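You operate a simulated robot arm through the tools that you are given. There is no shell and no other tool. Be economical: measure what you need, move in short steps, check, and stop when the job is done.

The job below is to be done with a simulated robot arm. You get a single attempt, and the scene is never put back.

JOB
Sand the rust off the black cover, clamped on the test fixture.
Fine: clamp it before sanding; then put the sanding block and the cover back.

Only the result counts: the job must be done as asked and must still hold three seconds after the hand-in. Knocking over, shifting, dropping, spilling or breaking anything else fails it. Lids that push on must go on centred and level and be pressed home; caps that screw on are set level and turned clockwise until they are tight.

ROBOT AND FRAMES
A 7-joint arm with a two-finger parallel gripper, fixed in place. Base frame: the origin is at the foot of the arm, x ahead of it, y to its left, z up. Units: m, rad, N and s.
Its first joint turns from -2.897 to 2.897 rad. Payload 4.4 kg.
The TCP is the grasp point between the finger pads, 0.023 m short of the fingertips. In the tool frame z runs along the fingers and y along their closing line. The gripper opens to 0.094 m. The fingers are 0.038 m wide and 0.01 m thick; the gripper's body (0.054 by 0.096 m) begins 0.039 m behind the TCP.
Orientation is told as [roll, pitch, yaw] about the base's x, y, z axes, in that order, counted from this pose: with the fingers straight down and closing along the base's y, the tool's x points along the base's -x, its y along +y and its z along -z.

CONTROLS
- The arm moves only by the tool play_rows. Its argument "plan" is a list of rows, each a list of 3 entries, a list of its own where there are three numbers: the shift along the tool's x, y, z in m, then the turn, a rotation vector about the tool's x, y, z in rad, then the gripper command, from -1 (fully open) to 1 (shut), values between in proportion. In form: [[[x, y, z], [wx, wy, wz], hand], ...]. A call has 1 to 8 rows; each row is the pose to reach, as a shift and turn from the pose commanded when the call began, along the tool's axes at that moment. A row lasts 0.2 s, in which the tool goes at most 0.05 m and 0.15 rad; a call with a longer step from one row to the next is refused whole, and so is a gripper value outside its range. Where a pose cannot be reached the arm comes as near as it can. A force on the tool above 40 N (or 10 N above the force at the start of the call, whichever is more), or a blocked arm, ends the call early, and 0.2 s more pass. Each finger travels about 0.072 m/s and halts on what it meets, pressing with about 33 N; the grip force reading is that of the motor and also rises with nothing between the fingers. The clock runs only during rows and for 0.2 s after the last one: add rows that repeat a pose to give the fingers time. The reply holds the time, the measured pose of the TCP, the force on the tool along the base axes, the opening and the grip force, in the units named above and with some noise.
- Cameras (640 x 400 px; columns grow to the right, rows downward): "scene" is fixed at [0.3996, 0.6491, 1.633]; the picture's right is [-0.54, -0.84, 0.00], its down [-0.61, 0.39, -0.69] and it looks along [0.58, -0.38, -0.72] (base axes); focal length 328 px, centre (320, 200). "wrist" rides on the gripper at [-0.039, 0, -0.044] in the tool frame; the picture's right is [0.00, -1.00, 0.00], its down [0.97, 0.00, -0.24] and it looks along [0.24, 0.00, 0.97] (tool axes); focal length 218 px, centre (320, 200). There is no depth. A picture from a camera that has moved, and an enlarged one, comes with that camera's place and axes in the base frame and with its lens.
- capture(camera): a new picture of that camera. No time passes.
- enlarge(camera, box): a new picture of the part [left, top, right, bottom] of that camera's present view, enlarged. No time passes.
- job_done(): hands the job in; it is judged then, once.

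Go step by step. Nothing tells you positions but the pictures and the camera data: compare them with the known pose of the tool, close in by small moves and look again before you grip or let go. The budget is 120 turns and 68 pictures, counting those below and the enlarged ones. Unless the task says otherwise, let go and move clear before handing in, and close with one line.

The tools are called by a JSON object that holds its "name" and its "arguments". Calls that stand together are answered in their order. play_rows: Moves the arm, as the interface text tells. Its arguments: {"type":"object","properties":{"plan":{"type":"array","items":{"type":"array"}}},"required":["plan"]} The other tools are called the same way: capture (camera) takes a picture; enlarge (camera, box) takes an enlarged picture of a part of a camera's view; job_done () hands the job in.

At the start:

```text
time_s: 0.0
position: [0.6465, 0.0774, 1.2246]
tool_rot: [0.002, 0.0, 0.001]
wrist_force: [-0.6, -0.2, -1.3]
opening: 0.0939
gripper_force: 0.1
```

scene: 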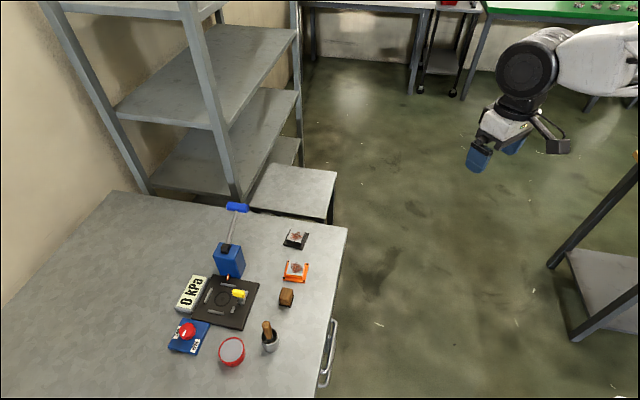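
wrist: 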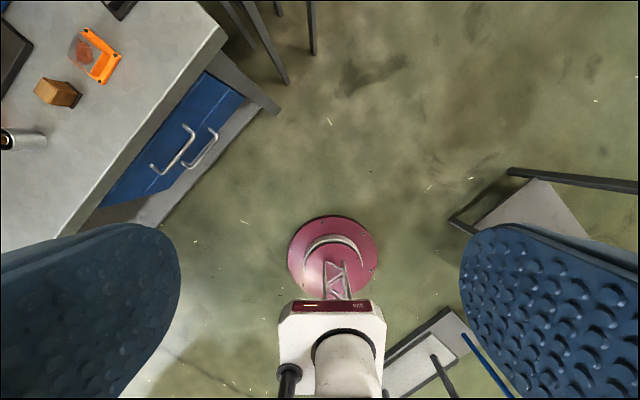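

I see a bench with a test fixture, a black and an orange cover, a brown sanding block, a pump and a button. I'll look closer first.

{"name": "enlarge", "arguments": {"camera": "scene", "box": [160, 190, 350, 310]}}

{"name": "enlarge", "arguments": {"camera": "scene", "box": [160, 265, 320, 375]}}

```text
3.33 times, centred on (255, 250) of scene
camera zoom: at [0.3996, 0.6491, 1.633], right [-0.54, -0.84, 0.0], down [-0.61, 0.39, -0.69], along [0.58, -0.38, -0.72], focal length 1093 px, centre (537, 33)
```

zoom: 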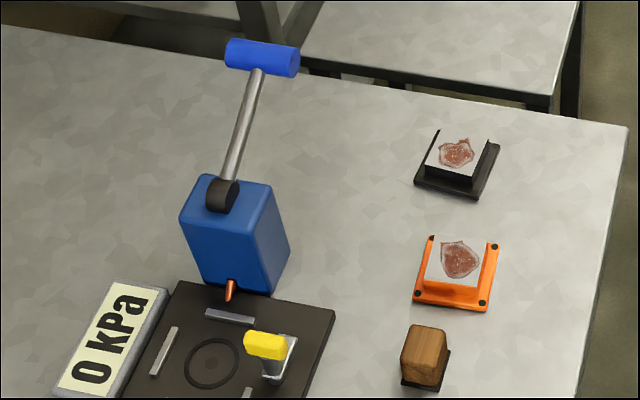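

```text
3.64 times, centred on (240, 320) of scene
camera zoom: at [0.3996, 0.6491, 1.633], right [-0.54, -0.84, 0.0], down [-0.61, 0.39, -0.69], along [0.58, -0.38, -0.72], focal length 1192 px, centre (611, -236)
```

zoom: 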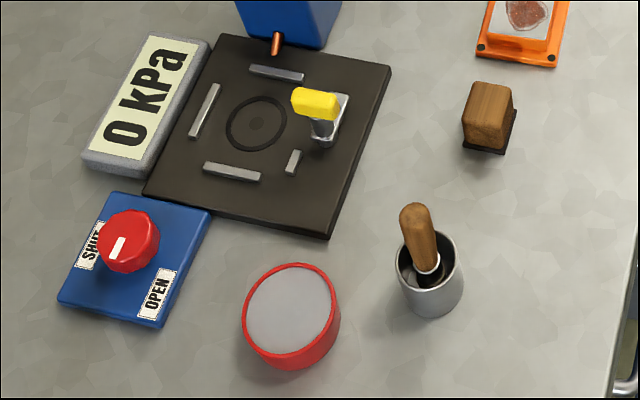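

{"name": "play_rows", "arguments": {"plan": [[[-0.01, 0.045, 0], [0, 0, 0], -1], [[-0.02, 0.09, 0], [0, 0, 0], -1], [[-0.03, 0.135, 0], [0, 0, 0], -1], [[-0.04, 0.18, 0], [0, 0, 0], -1], [[-0.05, 0.225, 0], [0, 0, 0], -1], [[-0.06, 0.27, 0], [0, 0, 0], -1], [[-0.07, 0.315, 0], [0, 0, 0], -1], [[-0.08, 0.36, 0], [0, 0, 0], -1]]}}

{"name": "capture", "arguments": {"camera": "wrist"}}

```text
time_s: 1.8
position: [0.7261, 0.4398, 1.2278]
tool_rot: [-0.001, 0.0, 0.0]
wrist_force: [0.5, 0.6, -0.8]
opening: 0.094
gripper_force: 0.2
```

```text
63 pictures are left
camera wrist: at [0.7641, 0.4385, 1.2703], right [0.0, -1.0, 0.0], down [-0.97, 0.0, 0.24], along [-0.24, 0.0, -0.97], focal length 218 px, centre (320, 200)
```

wrist: 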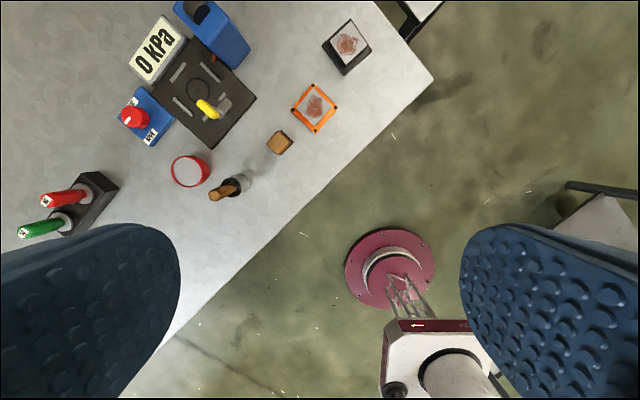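

{"name": "enlarge", "arguments": {"camera": "wrist", "box": [100, 0, 260, 150]}}

{"name": "enlarge", "arguments": {"camera": "wrist", "box": [250, 10, 390, 160]}}

```text
2.67 times, centred on (180, 75) of wrist
camera zoom: at [0.7641, 0.4385, 1.2703], right [0.0, -1.0, 0.0], down [-0.97, 0.0, 0.24], along [-0.24, 0.0, -0.97], focal length 582 px, centre (693, 533)
```

zoom: 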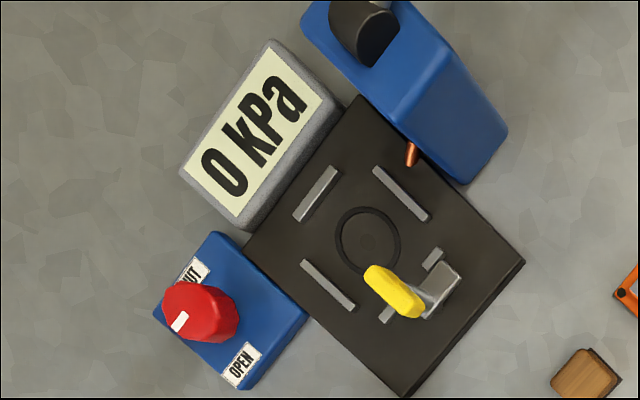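

```text
2.67 times, centred on (320, 85) of wrist
camera zoom: at [0.7641, 0.4385, 1.2703], right [0.0, -1.0, 0.0], down [-0.97, 0.0, 0.24], along [-0.24, 0.0, -0.97], focal length 582 px, centre (320, 507)
```

zoom: 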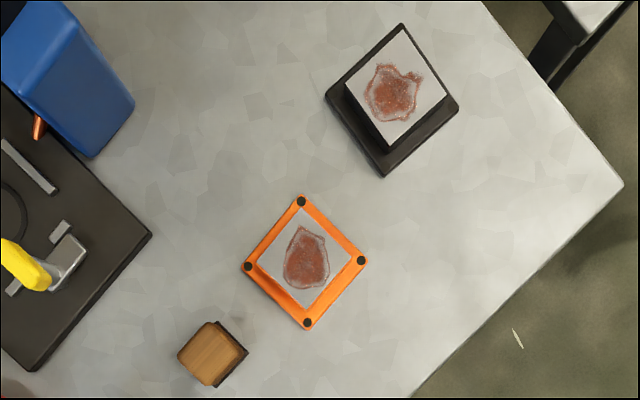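

{"name": "play_rows", "arguments": {"plan": [[[-0.01, 0.01, 0.01], [0, 0, -0.12], -1], [[-0.02, 0.02, 0.02], [0, 0, -0.24], -1], [[-0.03, 0.03, 0.03], [0, 0, -0.36], -1], [[-0.04, 0.04, 0.05], [0, 0, -0.48], -1], [[-0.05, 0.055, 0.07], [0, 0, -0.6], -1], [[-0.05, 0.07, 0.08], [0, 0, -0.7], -1], [[-0.05, 0.07, 0.08], [0, 0, -0.785], -1]]}}

{"name": "capture", "arguments": {"camera": "wrist"}}

```text
time_s: 3.4
position: [0.7779, 0.5078, 1.1471]
tool_rot: [-0.001, 0.0, 0.788]
wrist_force: [0.4, 0.9, -0.1]
opening: 0.094
gripper_force: 0.1
```

```text
60 pictures are left
camera wrist: at [0.8036, 0.5359, 1.1891], right [0.71, -0.71, 0.0], down [-0.69, -0.69, 0.24], along [-0.17, -0.17, -0.97], focal length 218 px, centre (320, 200)
```

wrist: 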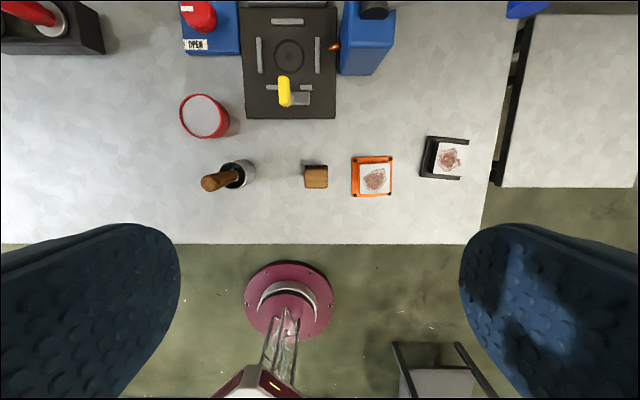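

{"name": "play_rows", "arguments": {"plan": [[[-0.03, 0.01, 0.01], [0, 0, 0], -1], [[-0.06, 0.02, 0.02], [0, 0, 0], -1], [[-0.09, 0.03, 0.03], [0, 0, 0], -1], [[-0.12, 0.04, 0.03], [0, 0, 0], -1], [[-0.146, 0.041, 0.03], [0, 0, 0], -1], [[-0.146, 0.041, 0.03], [0, 0, 0], -1]]}}

{"name": "capture", "arguments": {"camera": "wrist"}}

{"name": "capture", "arguments": {"camera": "scene"}}

```text
time_s: 4.8
position: [0.8534, 0.6389, 1.1183]
tool_rot: [0.002, 0.0, 0.785]
wrist_force: [0.0, -0.8, -0.9]
opening: 0.0942
gripper_force: 0.1
```

```text
59 pictures are left
camera wrist: at [0.8791, 0.6671, 1.1598], right [0.71, -0.71, 0.0], down [-0.69, -0.69, 0.24], along [-0.17, -0.17, -0.97], focal length 218 px, centre (320, 200)
```

wrist: 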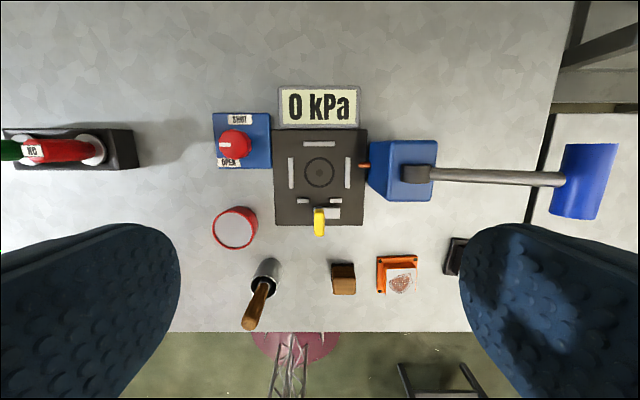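

```text
58 pictures are left
```

scene: 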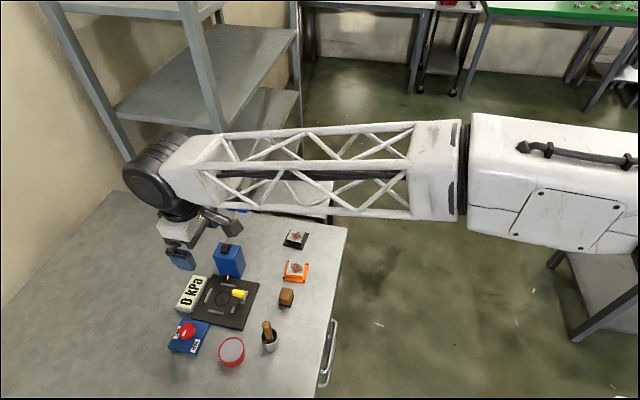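

{"name": "enlarge", "arguments": {"camera": "wrist", "box": [265, 125, 375, 245]}}

{"name": "enlarge", "arguments": {"camera": "scene", "box": [190, 265, 265, 335]}}

```text
3.33 times, centred on (320, 185) of wrist
camera zoom: at [0.8791, 0.6671, 1.1598], right [0.71, -0.71, 0.0], down [-0.69, -0.69, 0.24], along [-0.17, -0.17, -0.97], focal length 728 px, centre (320, 250)
```

zoom: 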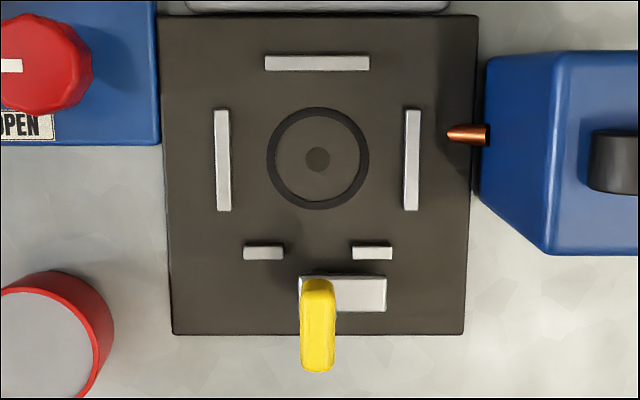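

```text
5.71 times, centred on (228, 300) of scene
camera zoom: at [0.3996, 0.6491, 1.633], right [-0.54, -0.84, 0.0], down [-0.61, 0.39, -0.69], along [0.58, -0.38, -0.72], focal length 1873 px, centre (849, -371)
```

zoom: 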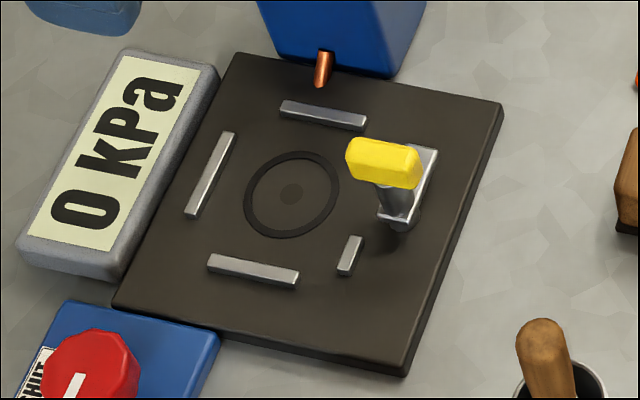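

{"name": "play_rows", "arguments": {"plan": [[[0.03, 0, 0], [0, -0.12, 0], -1], [[0.06, 0, 0], [0, -0.24, 0], -1], [[0.09, 0, 0.01], [0, -0.36, 0], -1], [[0.12, 0, 0.02], [0, -0.48, 0], -1], [[0.15, 0, 0.03], [0, -0.6, 0], -1], [[0.17, 0, 0.05], [0, -0.72, 0], -1], [[0.18, 0, 0.07], [0, -0.84, 0], -1], [[0.18, 0, 0.07], [0, -0.84, 0], -1]]}}

{"name": "capture", "arguments": {"camera": "wrist"}}

```text
time_s: 6.6
position: [0.7245, 0.5114, 1.0468]
tool_rot: [-0.002, -0.841, 0.784]
wrist_force: [-0.4, 1.0, 0.8]
opening: 0.0938
gripper_force: 0.1
```

```text
55 pictures are left
camera wrist: at [0.7192, 0.507, 1.1041], right [0.71, -0.71, 0.0], down [-0.58, -0.58, -0.56], along [0.4, 0.4, -0.83], focal length 218 px, centre (320, 200)
```

wrist: 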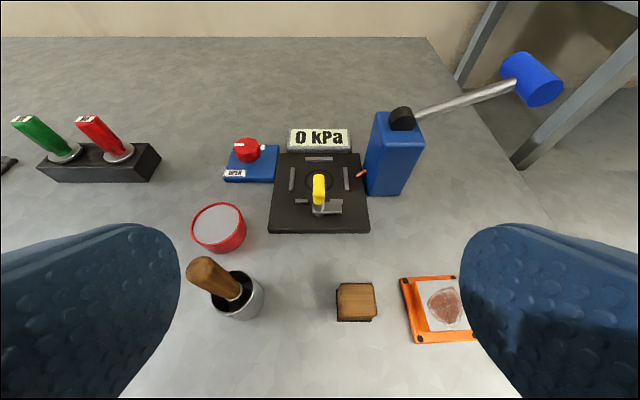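

{"name": "enlarge", "arguments": {"camera": "wrist", "box": [265, 145, 375, 240]}}

{"name": "enlarge", "arguments": {"camera": "wrist", "box": [310, 255, 480, 355]}}

```text
4.21 times, centred on (320, 192) of wrist
camera zoom: at [0.7192, 0.507, 1.1041], right [0.71, -0.71, 0.0], down [-0.58, -0.58, -0.56], along [0.4, 0.4, -0.83], focal length 919 px, centre (320, 232)
```

zoom: 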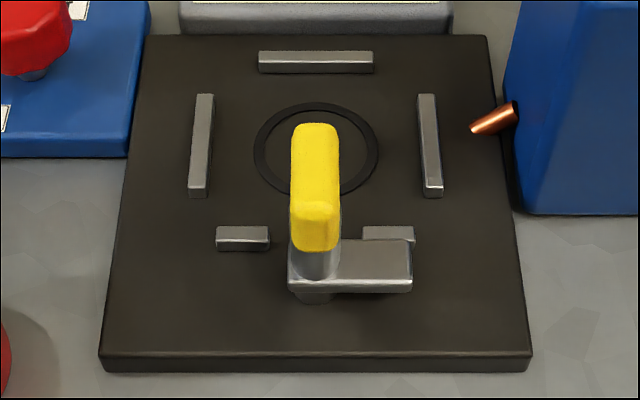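

```text
3.76 times, centred on (395, 305) of wrist
camera zoom: at [0.7192, 0.507, 1.1041], right [0.71, -0.71, 0.0], down [-0.58, -0.58, -0.56], along [0.4, 0.4, -0.83], focal length 822 px, centre (38, -195)
```

zoom: 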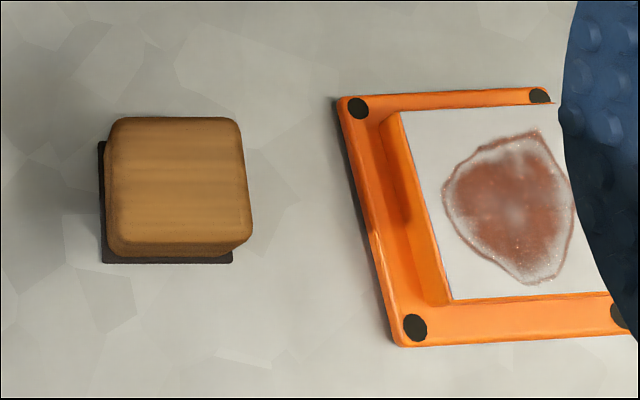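

{"name": "play_rows", "arguments": {"plan": [[[-0.0186, -0.03, -0.007], [0, 0.12, 0], -1], [[-0.0372, -0.06, -0.014], [0, 0.24, 0], -1], [[-0.0558, -0.09, -0.021], [0, 0.36, 0], -1], [[-0.0744, -0.12, -0.028], [0, 0.48, 0], -1], [[-0.093, -0.15, -0.035], [0, 0.6, 0], -1], [[-0.1116, -0.18, -0.042], [0, 0.72, 0], -1], [[-0.1302, -0.21, -0.0495], [0, 0.84, 0], -1], [[-0.1302, -0.21, -0.0495], [0, 0.84, 0], -1]]}}

{"name": "capture", "arguments": {"camera": "wrist"}}

```text
time_s: 8.4
position: [0.9077, 0.4001, 1.177]
tool_rot: [0.0, 0.001, 0.785]
wrist_force: [-0.1, 0.0, -0.7]
opening: 0.0938
gripper_force: 0.0
```

```text
52 pictures are left
camera wrist: at [0.9336, 0.4276, 1.2201], right [0.71, -0.71, 0.0], down [-0.69, -0.69, 0.24], along [-0.17, -0.17, -0.97], focal length 218 px, centre (320, 200)
```

wrist: 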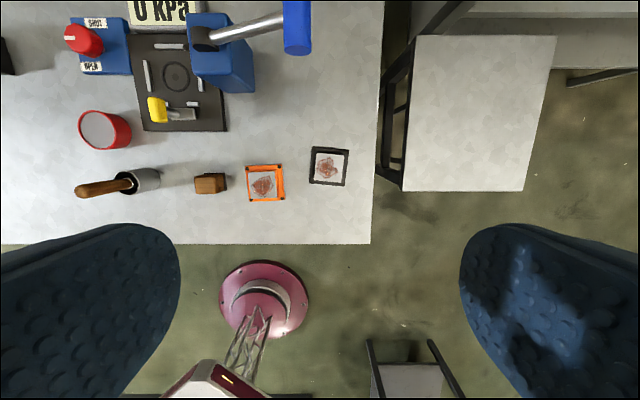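

{"name": "enlarge", "arguments": {"camera": "wrist", "box": [290, 130, 370, 205]}}

```text
5.33 times, centred on (330, 168) of wrist
camera zoom: at [0.9336, 0.4276, 1.2201], right [0.71, -0.71, 0.0], down [-0.69, -0.69, 0.24], along [-0.17, -0.17, -0.97], focal length 1164 px, centre (267, 373)
```

zoom: 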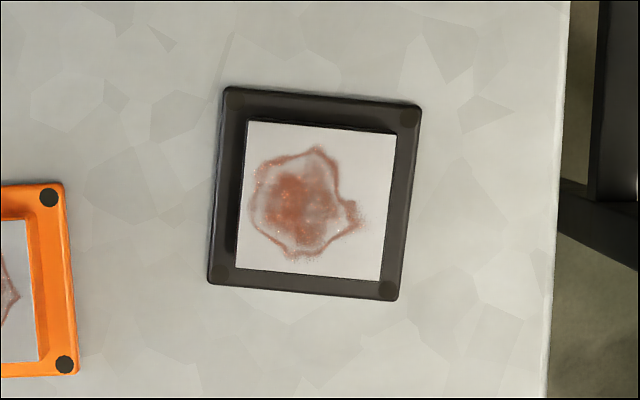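

{"name": "play_rows", "arguments": {"plan": [[[-0.0053, -0.0126, 0.03], [0, 0, 0.09], -1], [[-0.0053, -0.0126, 0.075], [0, 0, 0.09], -1], [[-0.0053, -0.0126, 0.12], [0, 0, 0.09], -1], [[-0.0053, -0.0126, 0.165], [0, 0, 0.09], -1], [[-0.0053, -0.0126, 0.2], [0, 0, 0.09], -1], [[-0.0053, -0.0126, 0.225], [0, 0, 0.09], -1], [[-0.0053, -0.0126, 0.225], [0, 0, 0.09], -1]]}}

{"name": "capture", "arguments": {"camera": "wrist"}}

```text
time_s: 10.0
position: [0.9227, 0.3945, 0.9512]
tool_rot: [0.001, 0.0, 0.694]
wrist_force: [-0.8, 0.3, 0.2]
opening: 0.0941
gripper_force: 0.0
```

```text
50 pictures are left
camera wrist: at [0.9503, 0.4194, 0.9939], right [0.64, -0.77, 0.0], down [-0.75, -0.62, 0.24], along [-0.18, -0.15, -0.97], focal length 218 px, centre (320, 200)
```

wrist: 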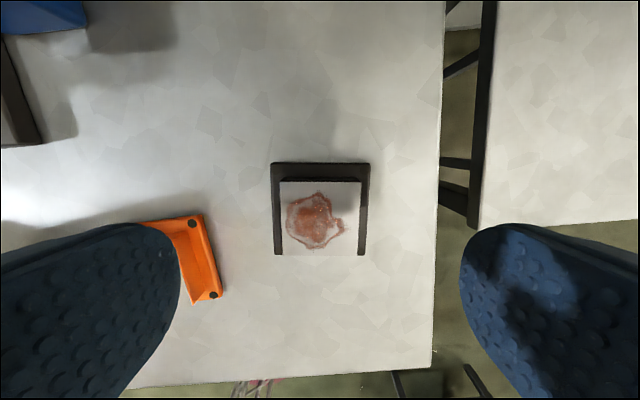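

{"name": "play_rows", "arguments": {"plan": [[[0, 0, 0.03], [0, 0, 0], -1], [[0, 0, 0.05], [0, 0, 0], -1], [[0, 0, 0.056], [0, 0, 0], -1], [[0, 0, 0.056], [0, 0, 0], -1]]}}

{"name": "enlarge", "arguments": {"camera": "wrist", "box": [180, 140, 460, 320]}}

```text
time_s: 11.0
position: [0.9213, 0.3939, 0.8958]
tool_rot: [0.0, -0.001, 0.694]
wrist_force: [0.3, -0.4, 0.1]
opening: 0.0941
gripper_force: 0.0
```

```text
2.22 times, centred on (320, 230) of wrist
camera zoom: at [0.949, 0.4187, 0.9389], right [0.64, -0.77, 0.0], down [-0.75, -0.62, 0.24], along [-0.18, -0.15, -0.97], focal length 485 px, centre (320, 133)
```

zoom: 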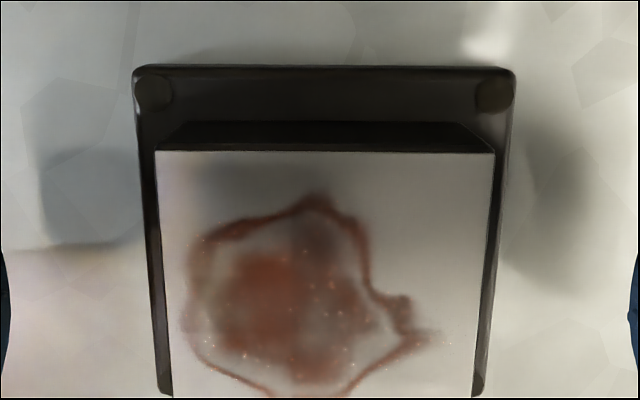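

{"name": "play_rows", "arguments": {"plan": [[[0, 0, 0.004], [0, 0, 0], -1], [[0, 0, 0.004], [0, 0, 0], 1], [[0, 0, 0.004], [0, 0, 0], 1], [[0, 0, 0.004], [0, 0, 0], 1], [[0, 0, 0.004], [0, 0, 0], 1]]}}

```text
time_s: 12.2
position: [0.92, 0.3933, 0.8923]
tool_rot: [0.0, 0.001, 0.694]
wrist_force: [0.4, -0.7, 0.3]
opening: 0.0435
gripper_force: 33.4
```

{"name": "play_rows", "arguments": {"plan": [[[0, 0, -0.02], [0, 0, 0], 1], [[0, 0, -0.06], [0, 0, 0], 1], [[0, 0, -0.1], [0, 0, 0], 1], [[0, 0, -0.13], [0, 0, -0.09], 1], [[0, 0, -0.13], [0, 0, -0.091], 1]]}}

{"name": "capture", "arguments": {"camera": "wrist"}}

```text
time_s: 13.4
position: [0.9213, 0.3946, 1.023]
tool_rot: [0.0, 0.0, 0.785]
wrist_force: [0.3, 0.9, -2.2]
opening: 0.0436
gripper_force: 33.4
```

```text
48 pictures are left
camera wrist: at [0.9471, 0.4223, 1.0647], right [0.71, -0.71, 0.0], down [-0.69, -0.69, 0.24], along [-0.17, -0.17, -0.97], focal length 218 px, centre (320, 200)
```

wrist: 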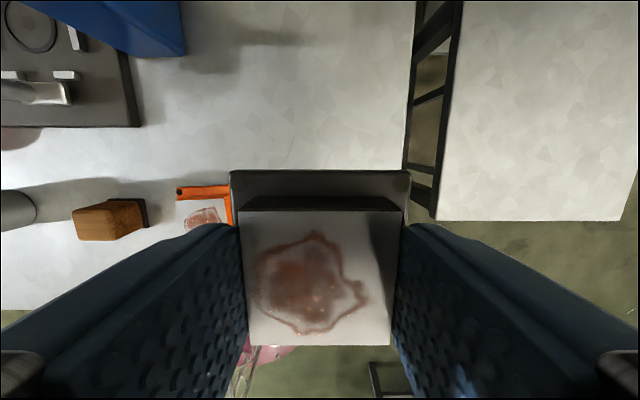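

{"name": "play_rows", "arguments": {"plan": [[[0, 0.04, 0], [0, 0, 0], 1], [[0, 0.08, 0], [0, 0, 0], 1], [[0, 0.12, 0], [0, 0, 0], 1], [[0, 0.16, 0], [0, 0, 0], 1], [[0, 0.2, 0], [0, 0, 0], 1], [[0, 0.224, 0], [0, 0, 0], 1], [[0, 0.224, 0], [0, 0, 0], 1]]}}

{"name": "capture", "arguments": {"camera": "wrist"}}

```text
time_s: 15.0
position: [0.7614, 0.5506, 1.0196]
tool_rot: [-0.002, 0.0, 0.786]
wrist_force: [0.1, -0.8, -3.6]
opening: 0.0438
gripper_force: 33.1
```

```text
47 pictures are left
camera wrist: at [0.788, 0.5788, 1.0616], right [0.71, -0.71, 0.0], down [-0.69, -0.69, 0.24], along [-0.17, -0.17, -0.97], focal length 218 px, centre (320, 200)
```

wrist: 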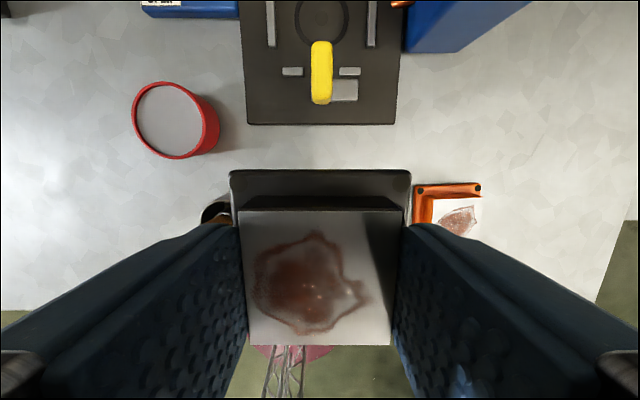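

{"name": "play_rows", "arguments": {"plan": [[[-0.035, 0, 0], [0, 0, 0], 1], [[-0.07, 0, 0], [0, 0, 0], 1], [[-0.105, 0, 0], [0, 0, 0], 1], [[-0.132, 0, 0], [0, 0, 0], 1], [[-0.132, 0, 0], [0, 0, 0], 1]]}}

{"name": "capture", "arguments": {"camera": "wrist"}}

{"name": "enlarge", "arguments": {"camera": "scene", "box": [150, 220, 290, 340]}}

```text
time_s: 16.2
position: [0.8558, 0.6447, 1.0183]
tool_rot: [0.0, 0.001, 0.785]
wrist_force: [0.2, -0.6, -3.1]
opening: 0.0438
gripper_force: 32.9
```

```text
46 pictures are left
camera wrist: at [0.882, 0.672, 1.0615], right [0.71, -0.71, 0.0], down [-0.69, -0.69, 0.24], along [-0.17, -0.17, -0.97], focal length 218 px, centre (320, 200)
```

wrist: 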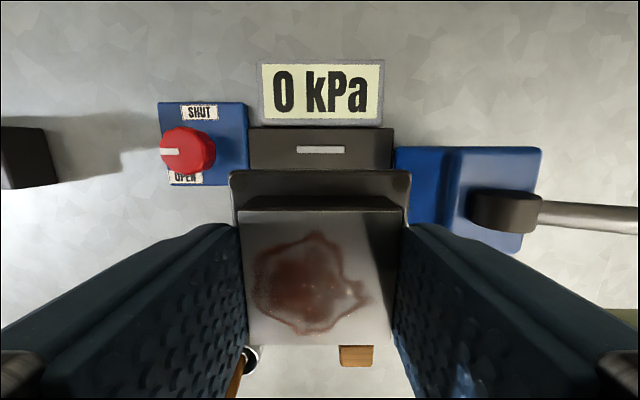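

```text
3.33 times, centred on (220, 280) of scene
camera zoom: at [0.3996, 0.6491, 1.633], right [-0.54, -0.84, 0.0], down [-0.61, 0.39, -0.69], along [0.58, -0.38, -0.72], focal length 1093 px, centre (653, -67)
```

zoom: 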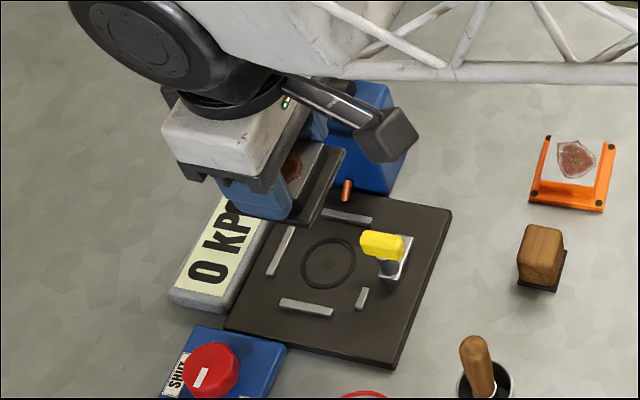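

{"name": "play_rows", "arguments": {"plan": [[[0.001, 0, 0.03], [0, 0, 0], 1], [[0.001, 0, 0.06], [0, 0, 0], 1], [[0.001, 0, 0.086], [0, 0, 0], 1], [[0.001, 0, 0.086], [0, 0, 0], 1]]}}

{"name": "capture", "arguments": {"camera": "wrist"}}

{"name": "enlarge", "arguments": {"camera": "scene", "box": [180, 250, 270, 330]}}

```text
time_s: 17.2
position: [0.8555, 0.6431, 0.9342]
tool_rot: [0.0, 0.001, 0.787]
wrist_force: [0.3, -0.3, -3.2]
opening: 0.0437
gripper_force: 33.4
```

```text
44 pictures are left
camera wrist: at [0.8816, 0.6709, 0.9766], right [0.71, -0.71, 0.0], down [-0.69, -0.69, 0.24], along [-0.17, -0.17, -0.97], focal length 218 px, centre (320, 200)
```

wrist: 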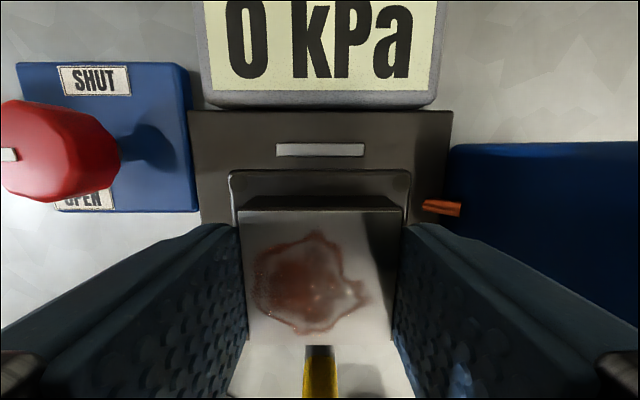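

```text
5.00 times, centred on (225, 290) of scene
camera zoom: at [0.3996, 0.6491, 1.633], right [-0.54, -0.84, 0.0], down [-0.61, 0.39, -0.69], along [0.58, -0.38, -0.72], focal length 1639 px, centre (795, -250)
```

zoom: 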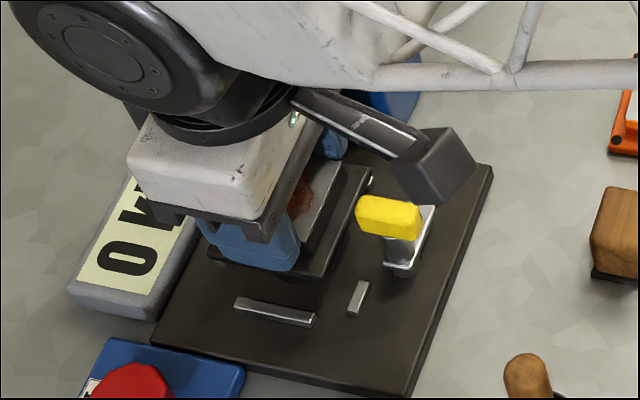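

{"name": "play_rows", "arguments": {"plan": [[[0, 0, 0.01], [0, 0, 0], 1], [[0, 0, 0.018], [0, 0, 0], 1], [[0, 0, 0.024], [0, 0, 0], 1], [[0, 0, 0.024], [0, 0, 0], 1]]}}

{"name": "capture", "arguments": {"camera": "wrist"}}

```text
time_s: 18.2
position: [0.8546, 0.6444, 0.9109]
tool_rot: [0.0, -0.001, 0.785]
wrist_force: [-0.4, 0.2, -2.4]
opening: 0.0436
gripper_force: 33.2
```

```text
42 pictures are left
camera wrist: at [0.8806, 0.6718, 0.9537], right [0.71, -0.71, 0.0], down [-0.69, -0.69, 0.24], along [-0.17, -0.17, -0.97], focal length 218 px, centre (320, 200)
```

wrist: 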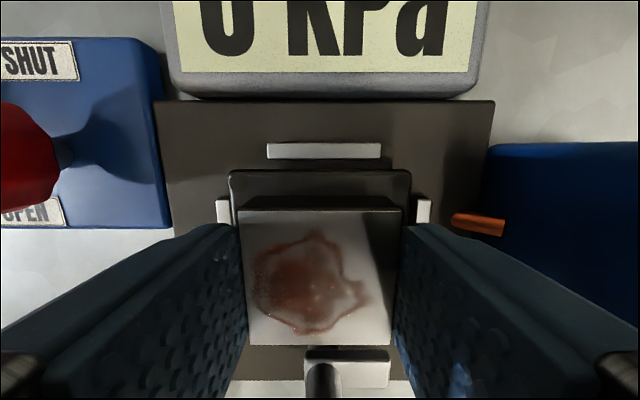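

{"name": "play_rows", "arguments": {"plan": [[[0, -0.0013, 0.002], [0, 0, 0], 1], [[0, -0.0013, 0.004], [0, 0, 0], 1], [[0, -0.0013, 0.006], [0, 0, 0], 1], [[0, -0.0013, 0.008], [0, 0, 0], 1], [[0, -0.0013, 0.008], [0, 0, 0], 1]]}}

```text
time_s: 19.4
position: [0.8548, 0.6439, 0.9049]
tool_rot: [0.0, -0.003, 0.786]
wrist_force: [-3.1, -1.6, 12.9]
opening: 0.0438
gripper_force: 33.4
```

{"name": "enlarge", "arguments": {"camera": "wrist", "box": [200, 120, 450, 290]}}

{"name": "enlarge", "arguments": {"camera": "scene", "box": [190, 265, 265, 325]}}

```text
2.35 times, centred on (325, 205) of wrist
camera zoom: at [0.8818, 0.6714, 0.9468], right [0.71, -0.71, 0.0], down [-0.69, -0.69, 0.24], along [-0.17, -0.17, -0.97], focal length 514 px, centre (308, 188)
```

zoom: 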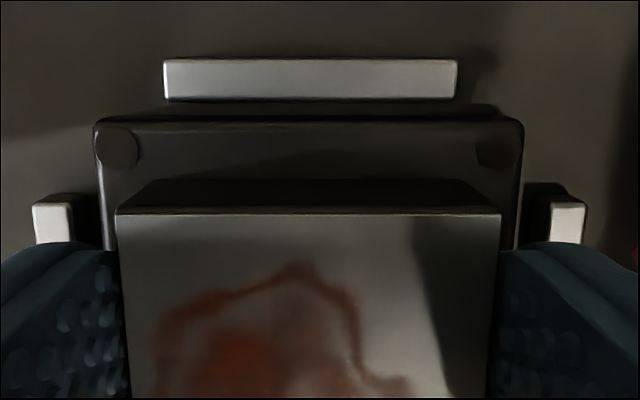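

```text
6.67 times, centred on (228, 295) of scene
camera zoom: at [0.3996, 0.6491, 1.633], right [-0.54, -0.84, 0.0], down [-0.61, 0.39, -0.69], along [0.58, -0.38, -0.72], focal length 2186 px, centre (937, -433)
```

zoom: 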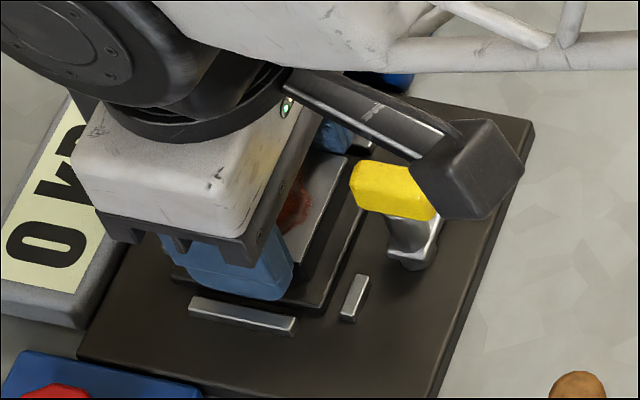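

{"name": "play_rows", "arguments": {"plan": [[[0, 0, -0.001], [0, 0, 0], 0.0], [[0, 0, -0.001], [0, 0, 0], -0.2], [[0, 0, -0.001], [0, 0, 0], -0.2], [[0, 0, -0.02], [0, 0, 0], -0.2], [[0, 0, -0.06], [0, 0, 0], -0.2], [[0, 0, -0.1], [0, 0, 0], -0.2], [[0, 0, -0.13], [0, 0, 0], -0.2]]}}

{"name": "capture", "arguments": {"camera": "wrist"}}

```text
time_s: 21.0
position: [0.8557, 0.6457, 1.0316]
tool_rot: [0.0, 0.0, 0.783]
wrist_force: [-0.2, -0.1, -0.9]
opening: 0.0563
gripper_force: 0.1
```

```text
39 pictures are left
camera wrist: at [0.8817, 0.6723, 1.0743], right [0.71, -0.71, 0.0], down [-0.69, -0.69, 0.24], along [-0.17, -0.17, -0.97], focal length 218 px, centre (320, 200)
```

wrist: 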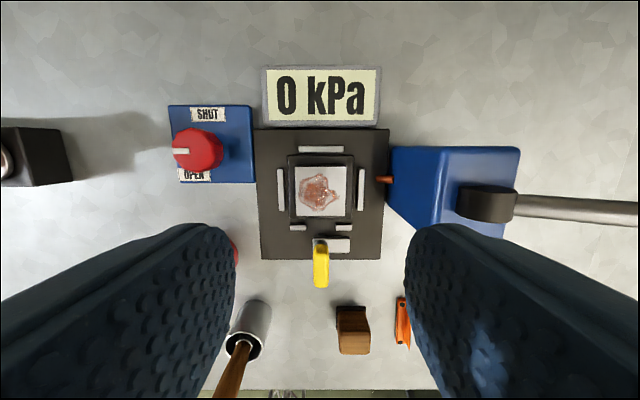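

{"name": "play_rows", "arguments": {"plan": [[[0.04, 0, 0], [0, 0, 0], -0.2], [[0.0546, 0, 0], [0, 0, -0.14], -0.2], [[0.0546, 0, 0], [0, 0, -0.28], -0.2], [[0.0546, 0, 0], [0, 0, -0.42], -0.2], [[0.0546, 0, 0], [0, 0, -0.56], -0.2], [[0.0546, 0, 0], [0, 0, -0.7], -0.2], [[0.0546, 0, 0], [0, 0, -0.84], -0.2], [[0.0546, 0, 0], [0, 0, -0.98], -0.2]]}}

{"name": "play_rows", "arguments": {"plan": [[[0, 0, 0], [0, 0, -0.14], -0.2], [[0, 0, 0], [0, 0, -0.28], -0.2], [[0, 0, 0], [0, 0, -0.42], -0.2], [[0, 0, 0], [0, 0, -0.56], -0.2], [[0, 0, 0], [0, 0, -0.62], -0.2], [[0, 0, 0], [0, 0, -0.62], -0.2]]}}

{"name": "capture", "arguments": {"camera": "wrist"}}

```text
time_s: 22.8
position: [0.8167, 0.6052, 1.0339]
tool_rot: [0.001, -0.001, 1.767]
wrist_force: [-0.7, -0.1, -0.1]
opening: 0.0562
gripper_force: 0.1
```

```text
time_s: 24.2
position: [0.8164, 0.6061, 1.0326]
tool_rot: [0.0, 0.0, 2.387]
wrist_force: [0.0, -0.1, -0.6]
opening: 0.0563
gripper_force: 0.1
```

```text
38 pictures are left
camera wrist: at [0.7871, 0.6321, 1.076], right [0.68, 0.73, 0.0], down [0.71, -0.66, 0.24], along [0.18, -0.16, -0.97], focal length 218 px, centre (320, 200)
```

wrist: 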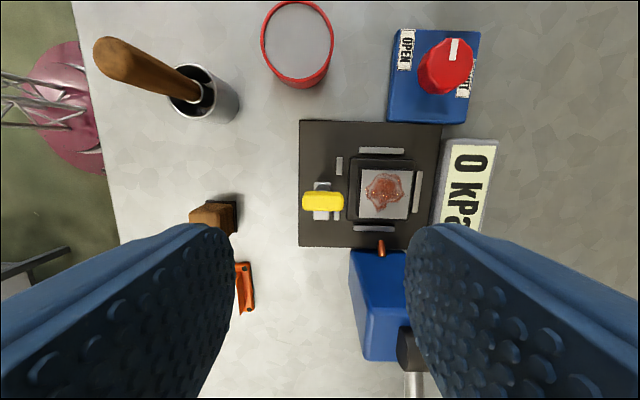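

{"name": "play_rows", "arguments": {"plan": [[[0, 0, 0], [0, 0, 0.14], -0.2], [[0, 0, 0], [0, 0, 0.28], -0.2], [[0, 0, 0], [0, 0, 0.42], -0.2], [[0, 0, 0], [0, 0, 0.56], -0.2], [[0, 0, 0], [0, 0, 0.7], -0.2], [[0, 0, 0], [0, 0, 0.84], -0.2], [[0, 0, 0], [0, 0, 0.98], -0.2], [[0, 0, 0], [0, 0, 1.12], -0.2]]}}

{"name": "play_rows", "arguments": {"plan": [[[0, 0, 0], [0, 0, 0.14], -0.2], [[0, 0, 0], [0, 0, 0.28], -0.2], [[0, 0, 0], [0, 0, 0.42], -0.2], [[0, 0, 0], [0, 0, 0.482], -0.2], [[0, 0, 0], [0, 0, 0.482], -0.2]]}}

```text
time_s: 26.0
position: [0.8178, 0.6059, 1.0338]
tool_rot: [0.0, 0.0, 1.264]
wrist_force: [-0.5, -0.2, -0.2]
opening: 0.0565
gripper_force: 0.1
```

```text
time_s: 27.2
position: [0.8164, 0.604, 1.034]
tool_rot: [-0.001, 0.0, 0.784]
wrist_force: [0.0, 0.0, -1.0]
opening: 0.0566
gripper_force: 0.0
```

{"name": "play_rows", "arguments": {"plan": [[[-0.002, 0, 0.03], [0, 0, 0], -0.2], [[-0.002, 0, 0.06], [0, 0, 0], -0.2], [[-0.002, 0, 0.085], [0, 0, 0], -0.2], [[-0.002, 0, 0.085], [0, 0, 0], -0.2]]}}

{"name": "capture", "arguments": {"camera": "wrist"}}

```text
time_s: 28.2
position: [0.8181, 0.6067, 0.9463]
tool_rot: [0.0, 0.0, 0.784]
wrist_force: [0.0, -0.7, -0.1]
opening: 0.0564
gripper_force: 0.2
```

```text
37 pictures are left
camera wrist: at [0.845, 0.6336, 0.9887], right [0.71, -0.71, 0.0], down [-0.69, -0.69, 0.24], along [-0.17, -0.17, -0.97], focal length 218 px, centre (320, 200)
```

wrist: 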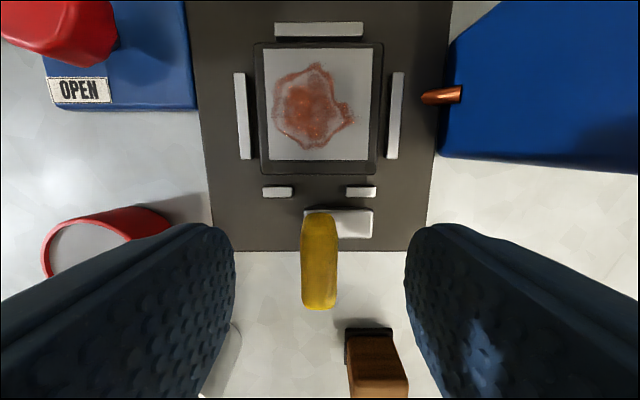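

{"name": "play_rows", "arguments": {"plan": [[[0, 0, 0.015], [0, 0, 0], -0.2], [[0, 0, 0.028], [0, 0, 0], -0.2], [[0, 0, 0.028], [0, 0, 0], 0.3], [[0, 0, 0.028], [0, 0, 0], 1], [[0, 0, 0.028], [0, 0, 0], 1], [[0, 0, 0.028], [0, 0, 0], 1]]}}

```text
time_s: 29.6
position: [0.8184, 0.6075, 0.9203]
tool_rot: [0.0, 0.0, 0.785]
wrist_force: [0.3, 2.0, -0.9]
opening: 0.0134
gripper_force: 44.5
```

Gripped the clamp handle (13 mm thick). Turning it counter-clockwise in part and checking.

{"name": "play_rows", "arguments": {"plan": [[[0, 0, 0], [0, 0, -0.1], 1], [[0, 0, 0], [0, 0, -0.2], 1], [[0, 0, 0], [0, 0, -0.3], 1], [[0, 0, 0], [0, 0, -0.3], 1]]}}

{"name": "capture", "arguments": {"camera": "wrist"}}

```text
time_s: 30.6
position: [0.8188, 0.6075, 0.9193]
tool_rot: [0.0, -0.001, 1.084]
wrist_force: [13.9, 11.3, -10.1]
opening: 0.0138
gripper_force: 44.8
```

```text
36 pictures are left
camera wrist: at [0.8358, 0.6414, 0.9618], right [0.88, -0.47, 0.0], down [-0.45, -0.86, 0.24], along [-0.11, -0.21, -0.97], focal length 218 px, centre (320, 200)
```

wrist: 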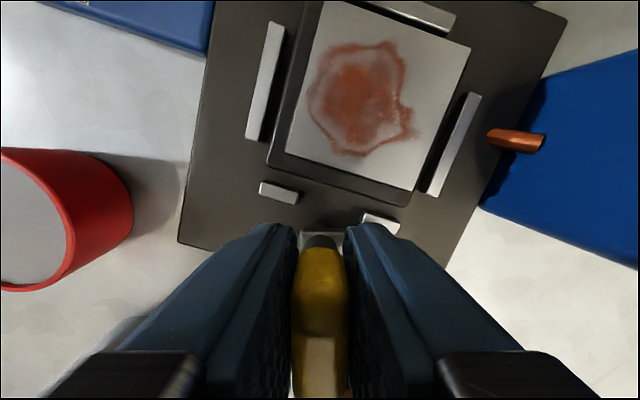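

{"name": "enlarge", "arguments": {"camera": "wrist", "box": [240, 180, 420, 300]}}

{"name": "enlarge", "arguments": {"camera": "scene", "box": [190, 255, 280, 325]}}

```text
3.33 times, centred on (330, 240) of wrist
camera zoom: at [0.8358, 0.6414, 0.9618], right [0.88, -0.47, 0.0], down [-0.45, -0.86, 0.24], along [-0.11, -0.21, -0.97], focal length 728 px, centre (287, 67)
```

zoom: 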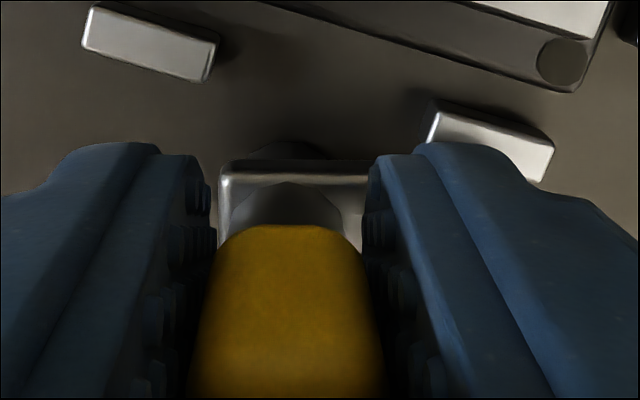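

```text
5.71 times, centred on (235, 290) of scene
camera zoom: at [0.3996, 0.6491, 1.633], right [-0.54, -0.84, 0.0], down [-0.61, 0.39, -0.69], along [0.58, -0.38, -0.72], focal length 1873 px, centre (806, -314)
```

zoom: 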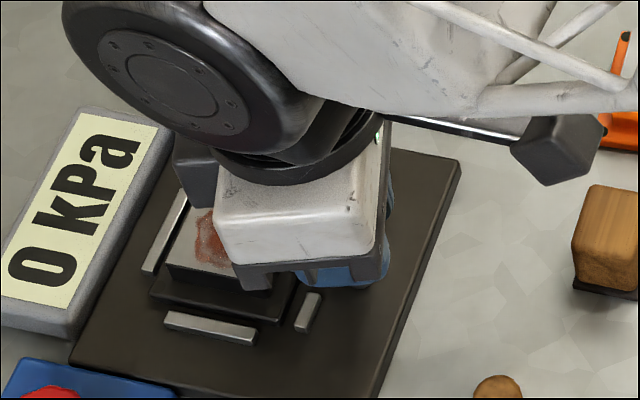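

{"name": "play_rows", "arguments": {"plan": [[[-0.001, -0.0003, 0], [0, 0, -0.05], 1], [[-0.001, -0.0003, 0], [0, 0, -0.15], 1], [[-0.001, -0.0003, 0], [0, 0, -0.25], 1], [[-0.001, -0.0003, 0], [0, 0, -0.35], 1], [[-0.001, -0.0003, 0], [0, 0, -0.35], 1]]}}

```text
time_s: 31.8
position: [0.8183, 0.6071, 0.9199]
tool_rot: [0.001, 0.003, 1.436]
wrist_force: [-10.5, -12.3, -13.7]
opening: 0.0138
gripper_force: 44.7
```

{"name": "play_rows", "arguments": {"plan": [[[0.0004, 0.0003, 0.0003], [0, 0, -0.1], 1], [[0.0004, 0.0003, 0.0005], [0, 0, -0.2], 1], [[0.0004, 0.0003, 0.0005], [0, 0, -0.3], 1], [[0.0004, 0.0003, 0.0005], [0, 0, -0.4], 1], [[0.0004, 0.0003, 0.0005], [0, 0, -0.4], 1]]}}

```text
time_s: 33.0
position: [0.8186, 0.607, 0.9198]
tool_rot: [0.001, 0.001, 1.834]
wrist_force: [-21.2, -10.5, -12.3]
opening: 0.0139
gripper_force: 45.3
```

{"name": "play_rows", "arguments": {"plan": [[[0.0001, 0.0007, 0.0003], [0, 0, -0.1], 1], [[0.0001, 0.0007, 0.0003], [0, 0, -0.2], 1], [[0.0001, 0.0007, 0.0003], [0, 0, -0.3], 1], [[0.0001, 0.0007, 0.0003], [0, 0, -0.4], 1], [[0.0001, 0.0007, 0.0003], [0, 0, -0.4], 1]]}}

```text
time_s: 34.2
position: [0.8189, 0.6071, 0.9205]
tool_rot: [-0.001, 0.001, 2.235]
wrist_force: [-0.6, 13.6, -13.0]
opening: 0.0137
gripper_force: 44.9
```

{"name": "play_rows", "arguments": {"plan": [[[0, 0.0, 0], [0, 0, -0.06], 1], [[0, 0.0, 0], [0, 0, -0.122], 1], [[0, 0, 0], [0, 0, -0.14], 1], [[0, 0, 0], [0, 0, -0.14], 1]]}}

{"name": "capture", "arguments": {"camera": "wrist"}}

{"name": "enlarge", "arguments": {"camera": "scene", "box": [190, 255, 280, 325]}}

```text
time_s: 35.2
position: [0.8177, 0.6068, 0.9199]
tool_rot: [0.0, 0.0, 2.374]
wrist_force: [6.0, 18.0, -9.7]
opening: 0.0137
gripper_force: 45.5
```

```text
33 pictures are left
camera wrist: at [0.789, 0.634, 0.9619], right [0.69, 0.72, 0.0], down [0.7, -0.67, 0.24], along [0.17, -0.17, -0.97], focal length 218 px, centre (320, 200)
```

wrist: 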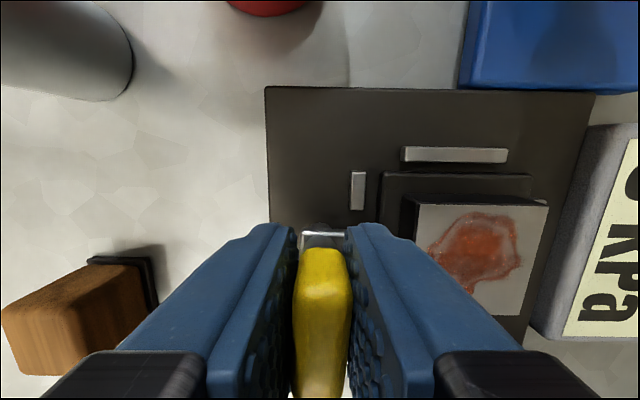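

```text
5.71 times, centred on (235, 290) of scene
camera zoom: at [0.3996, 0.6491, 1.633], right [-0.54, -0.84, 0.0], down [-0.61, 0.39, -0.69], along [0.58, -0.38, -0.72], focal length 1873 px, centre (806, -314)
```

zoom: 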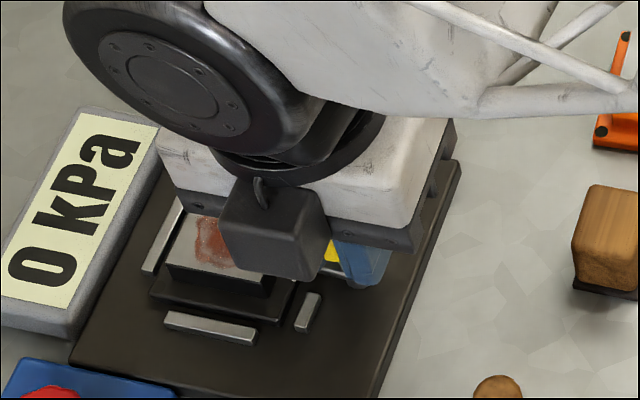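

{"name": "play_rows", "arguments": {"plan": [[[0, 0, 0], [0, 0, -0.125], 0.3], [[0, 0, 0], [0, 0, -0.125], 0.3], [[0, 0, -0.03], [0, 0, -0.125], 0.3], [[0, 0, -0.07], [0, 0, -0.125], 0.3], [[0, 0, -0.11], [0, 0, -0.125], 0.3], [[0, 0, -0.11], [0, 0, -0.125], 0.3]]}}

{"name": "capture", "arguments": {"camera": "wrist"}}

```text
time_s: 36.6
position: [0.8178, 0.6071, 1.0312]
tool_rot: [0.0, 0.001, 2.499]
wrist_force: [0.1, -0.3, -0.4]
opening: 0.0328
gripper_force: 0.0
```

```text
31 pictures are left
camera wrist: at [0.785, 0.6293, 1.073], right [0.6, 0.8, 0.0], down [0.78, -0.58, 0.24], along [0.19, -0.14, -0.97], focal length 218 px, centre (320, 200)
```

wrist: 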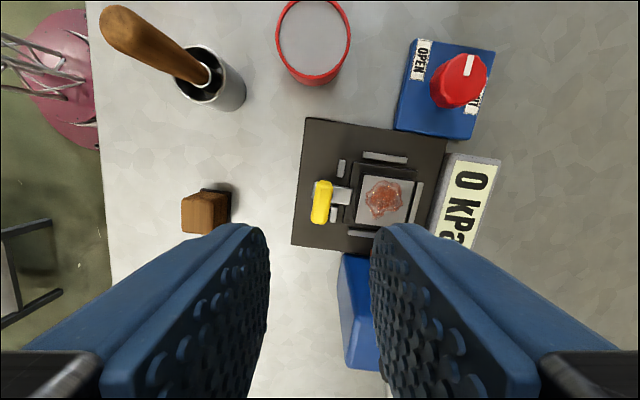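

{"name": "enlarge", "arguments": {"camera": "wrist", "box": [285, 110, 450, 260]}}

```text
2.67 times, centred on (368, 185) of wrist
camera zoom: at [0.785, 0.6293, 1.073], right [0.6, 0.8, 0.0], down [0.78, -0.58, 0.24], along [0.19, -0.14, -0.97], focal length 582 px, centre (193, 240)
```

zoom: 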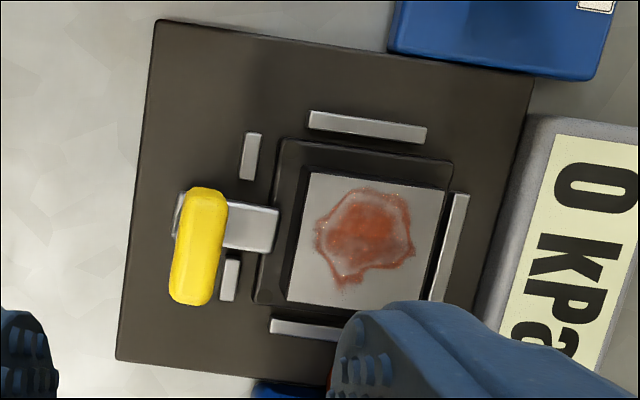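

{"name": "play_rows", "arguments": {"plan": [[[0, 0, -0.01], [0, 0, 0.14], 0.3], [[0, 0, -0.02], [0, 0, 0.28], 0.3], [[0, 0, -0.03], [0, 0, 0.42], 0.3], [[0, 0, -0.04], [0, 0, 0.56], 0.3], [[0, 0, -0.05], [0, 0, 0.7], 0.3], [[0, 0, -0.05], [0, 0, 0.84], 0.3], [[0, 0, -0.05], [0, 0, 0.98], 0.3], [[0, 0, -0.05], [0, 0, 1.12], 0.3]]}}

{"name": "play_rows", "arguments": {"plan": [[[0.02, 0.005, 0], [0, 0, 0.12], 0], [[0.04, 0.01, 0], [0, 0, 0.24], -0.4], [[0.06, 0.015, 0], [0, 0, 0.36], -0.7], [[0.08, 0.02, 0], [0, 0, 0.48], -1], [[0.1036, 0.0252, 0], [0, 0, 0.594], -1], [[0.1036, 0.0252, 0], [0, 0, 0.594], -1]]}}

{"name": "capture", "arguments": {"camera": "wrist"}}

```text
time_s: 38.4
position: [0.8176, 0.6066, 1.0796]
tool_rot: [-0.001, 0.0, 1.377]
wrist_force: [-0.2, 0.5, -0.4]
opening: 0.033
gripper_force: 0.0
```

```text
time_s: 39.8
position: [0.7725, 0.5091, 1.0789]
tool_rot: [0.001, -0.001, 0.784]
wrist_force: [-0.6, 0.0, -0.1]
opening: 0.094
gripper_force: 0.0
```

```text
29 pictures are left
camera wrist: at [0.7996, 0.5367, 1.1212], right [0.71, -0.71, 0.0], down [-0.69, -0.69, 0.24], along [-0.17, -0.17, -0.97], focal length 218 px, centre (320, 200)
```

wrist: 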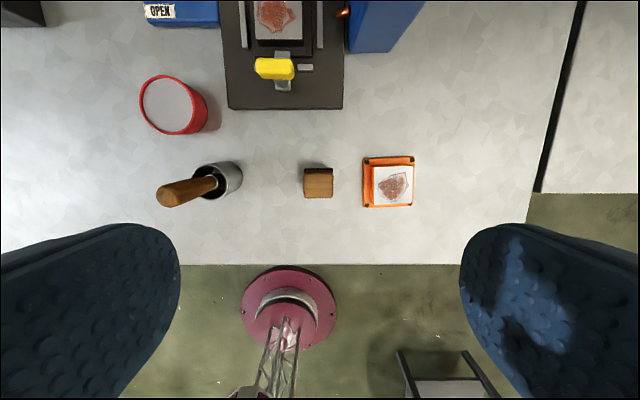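

{"name": "play_rows", "arguments": {"plan": [[[-0.0014, 0.0018, 0.04], [0, 0, 0], -1], [[-0.0014, 0.0018, 0.08], [0, 0, 0], -1], [[-0.0014, 0.0018, 0.115], [0, 0, 0], -1], [[-0.0014, 0.0018, 0.125], [0, 0, 0], -1], [[-0.0014, 0.0018, 0.125], [0, 0, 0], -1]]}}

{"name": "capture", "arguments": {"camera": "wrist"}}

```text
time_s: 41.0
position: [0.7751, 0.5111, 0.9551]
tool_rot: [0.001, 0.0, 0.784]
wrist_force: [0.6, -0.1, -0.4]
opening: 0.0941
gripper_force: 0.0
```

```text
28 pictures are left
camera wrist: at [0.8009, 0.5393, 0.997], right [0.71, -0.71, 0.0], down [-0.69, -0.69, 0.24], along [-0.17, -0.17, -0.97], focal length 218 px, centre (320, 200)
```

wrist: 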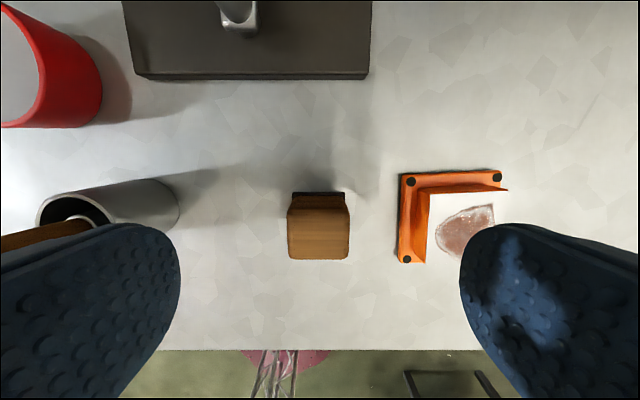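

{"name": "play_rows", "arguments": {"plan": [[[0.004, 0.0005, 0], [0, 0, 0], -0.1], [[0.004, 0.0005, 0], [0, 0, 0], -0.1], [[0.004, 0.0005, 0.03], [0, 0, 0], -0.1], [[0.004, 0.0005, 0.06], [0, 0, 0], -0.1], [[0.004, 0.0005, 0.06], [0, 0, 0], -0.1]]}}

{"name": "capture", "arguments": {"camera": "wrist"}}

```text
time_s: 42.2
position: [0.7708, 0.5086, 0.8933]
tool_rot: [0.0, 0.0, 0.785]
wrist_force: [-0.6, 0.2, 0.7]
opening: 0.0517
gripper_force: 0.1
```

```text
27 pictures are left
camera wrist: at [0.7968, 0.5367, 0.9367], right [0.71, -0.71, 0.0], down [-0.69, -0.69, 0.24], along [-0.17, -0.17, -0.97], focal length 218 px, centre (320, 200)
```

wrist: 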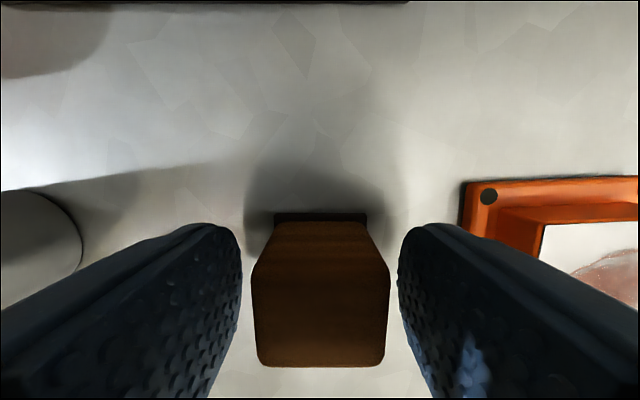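

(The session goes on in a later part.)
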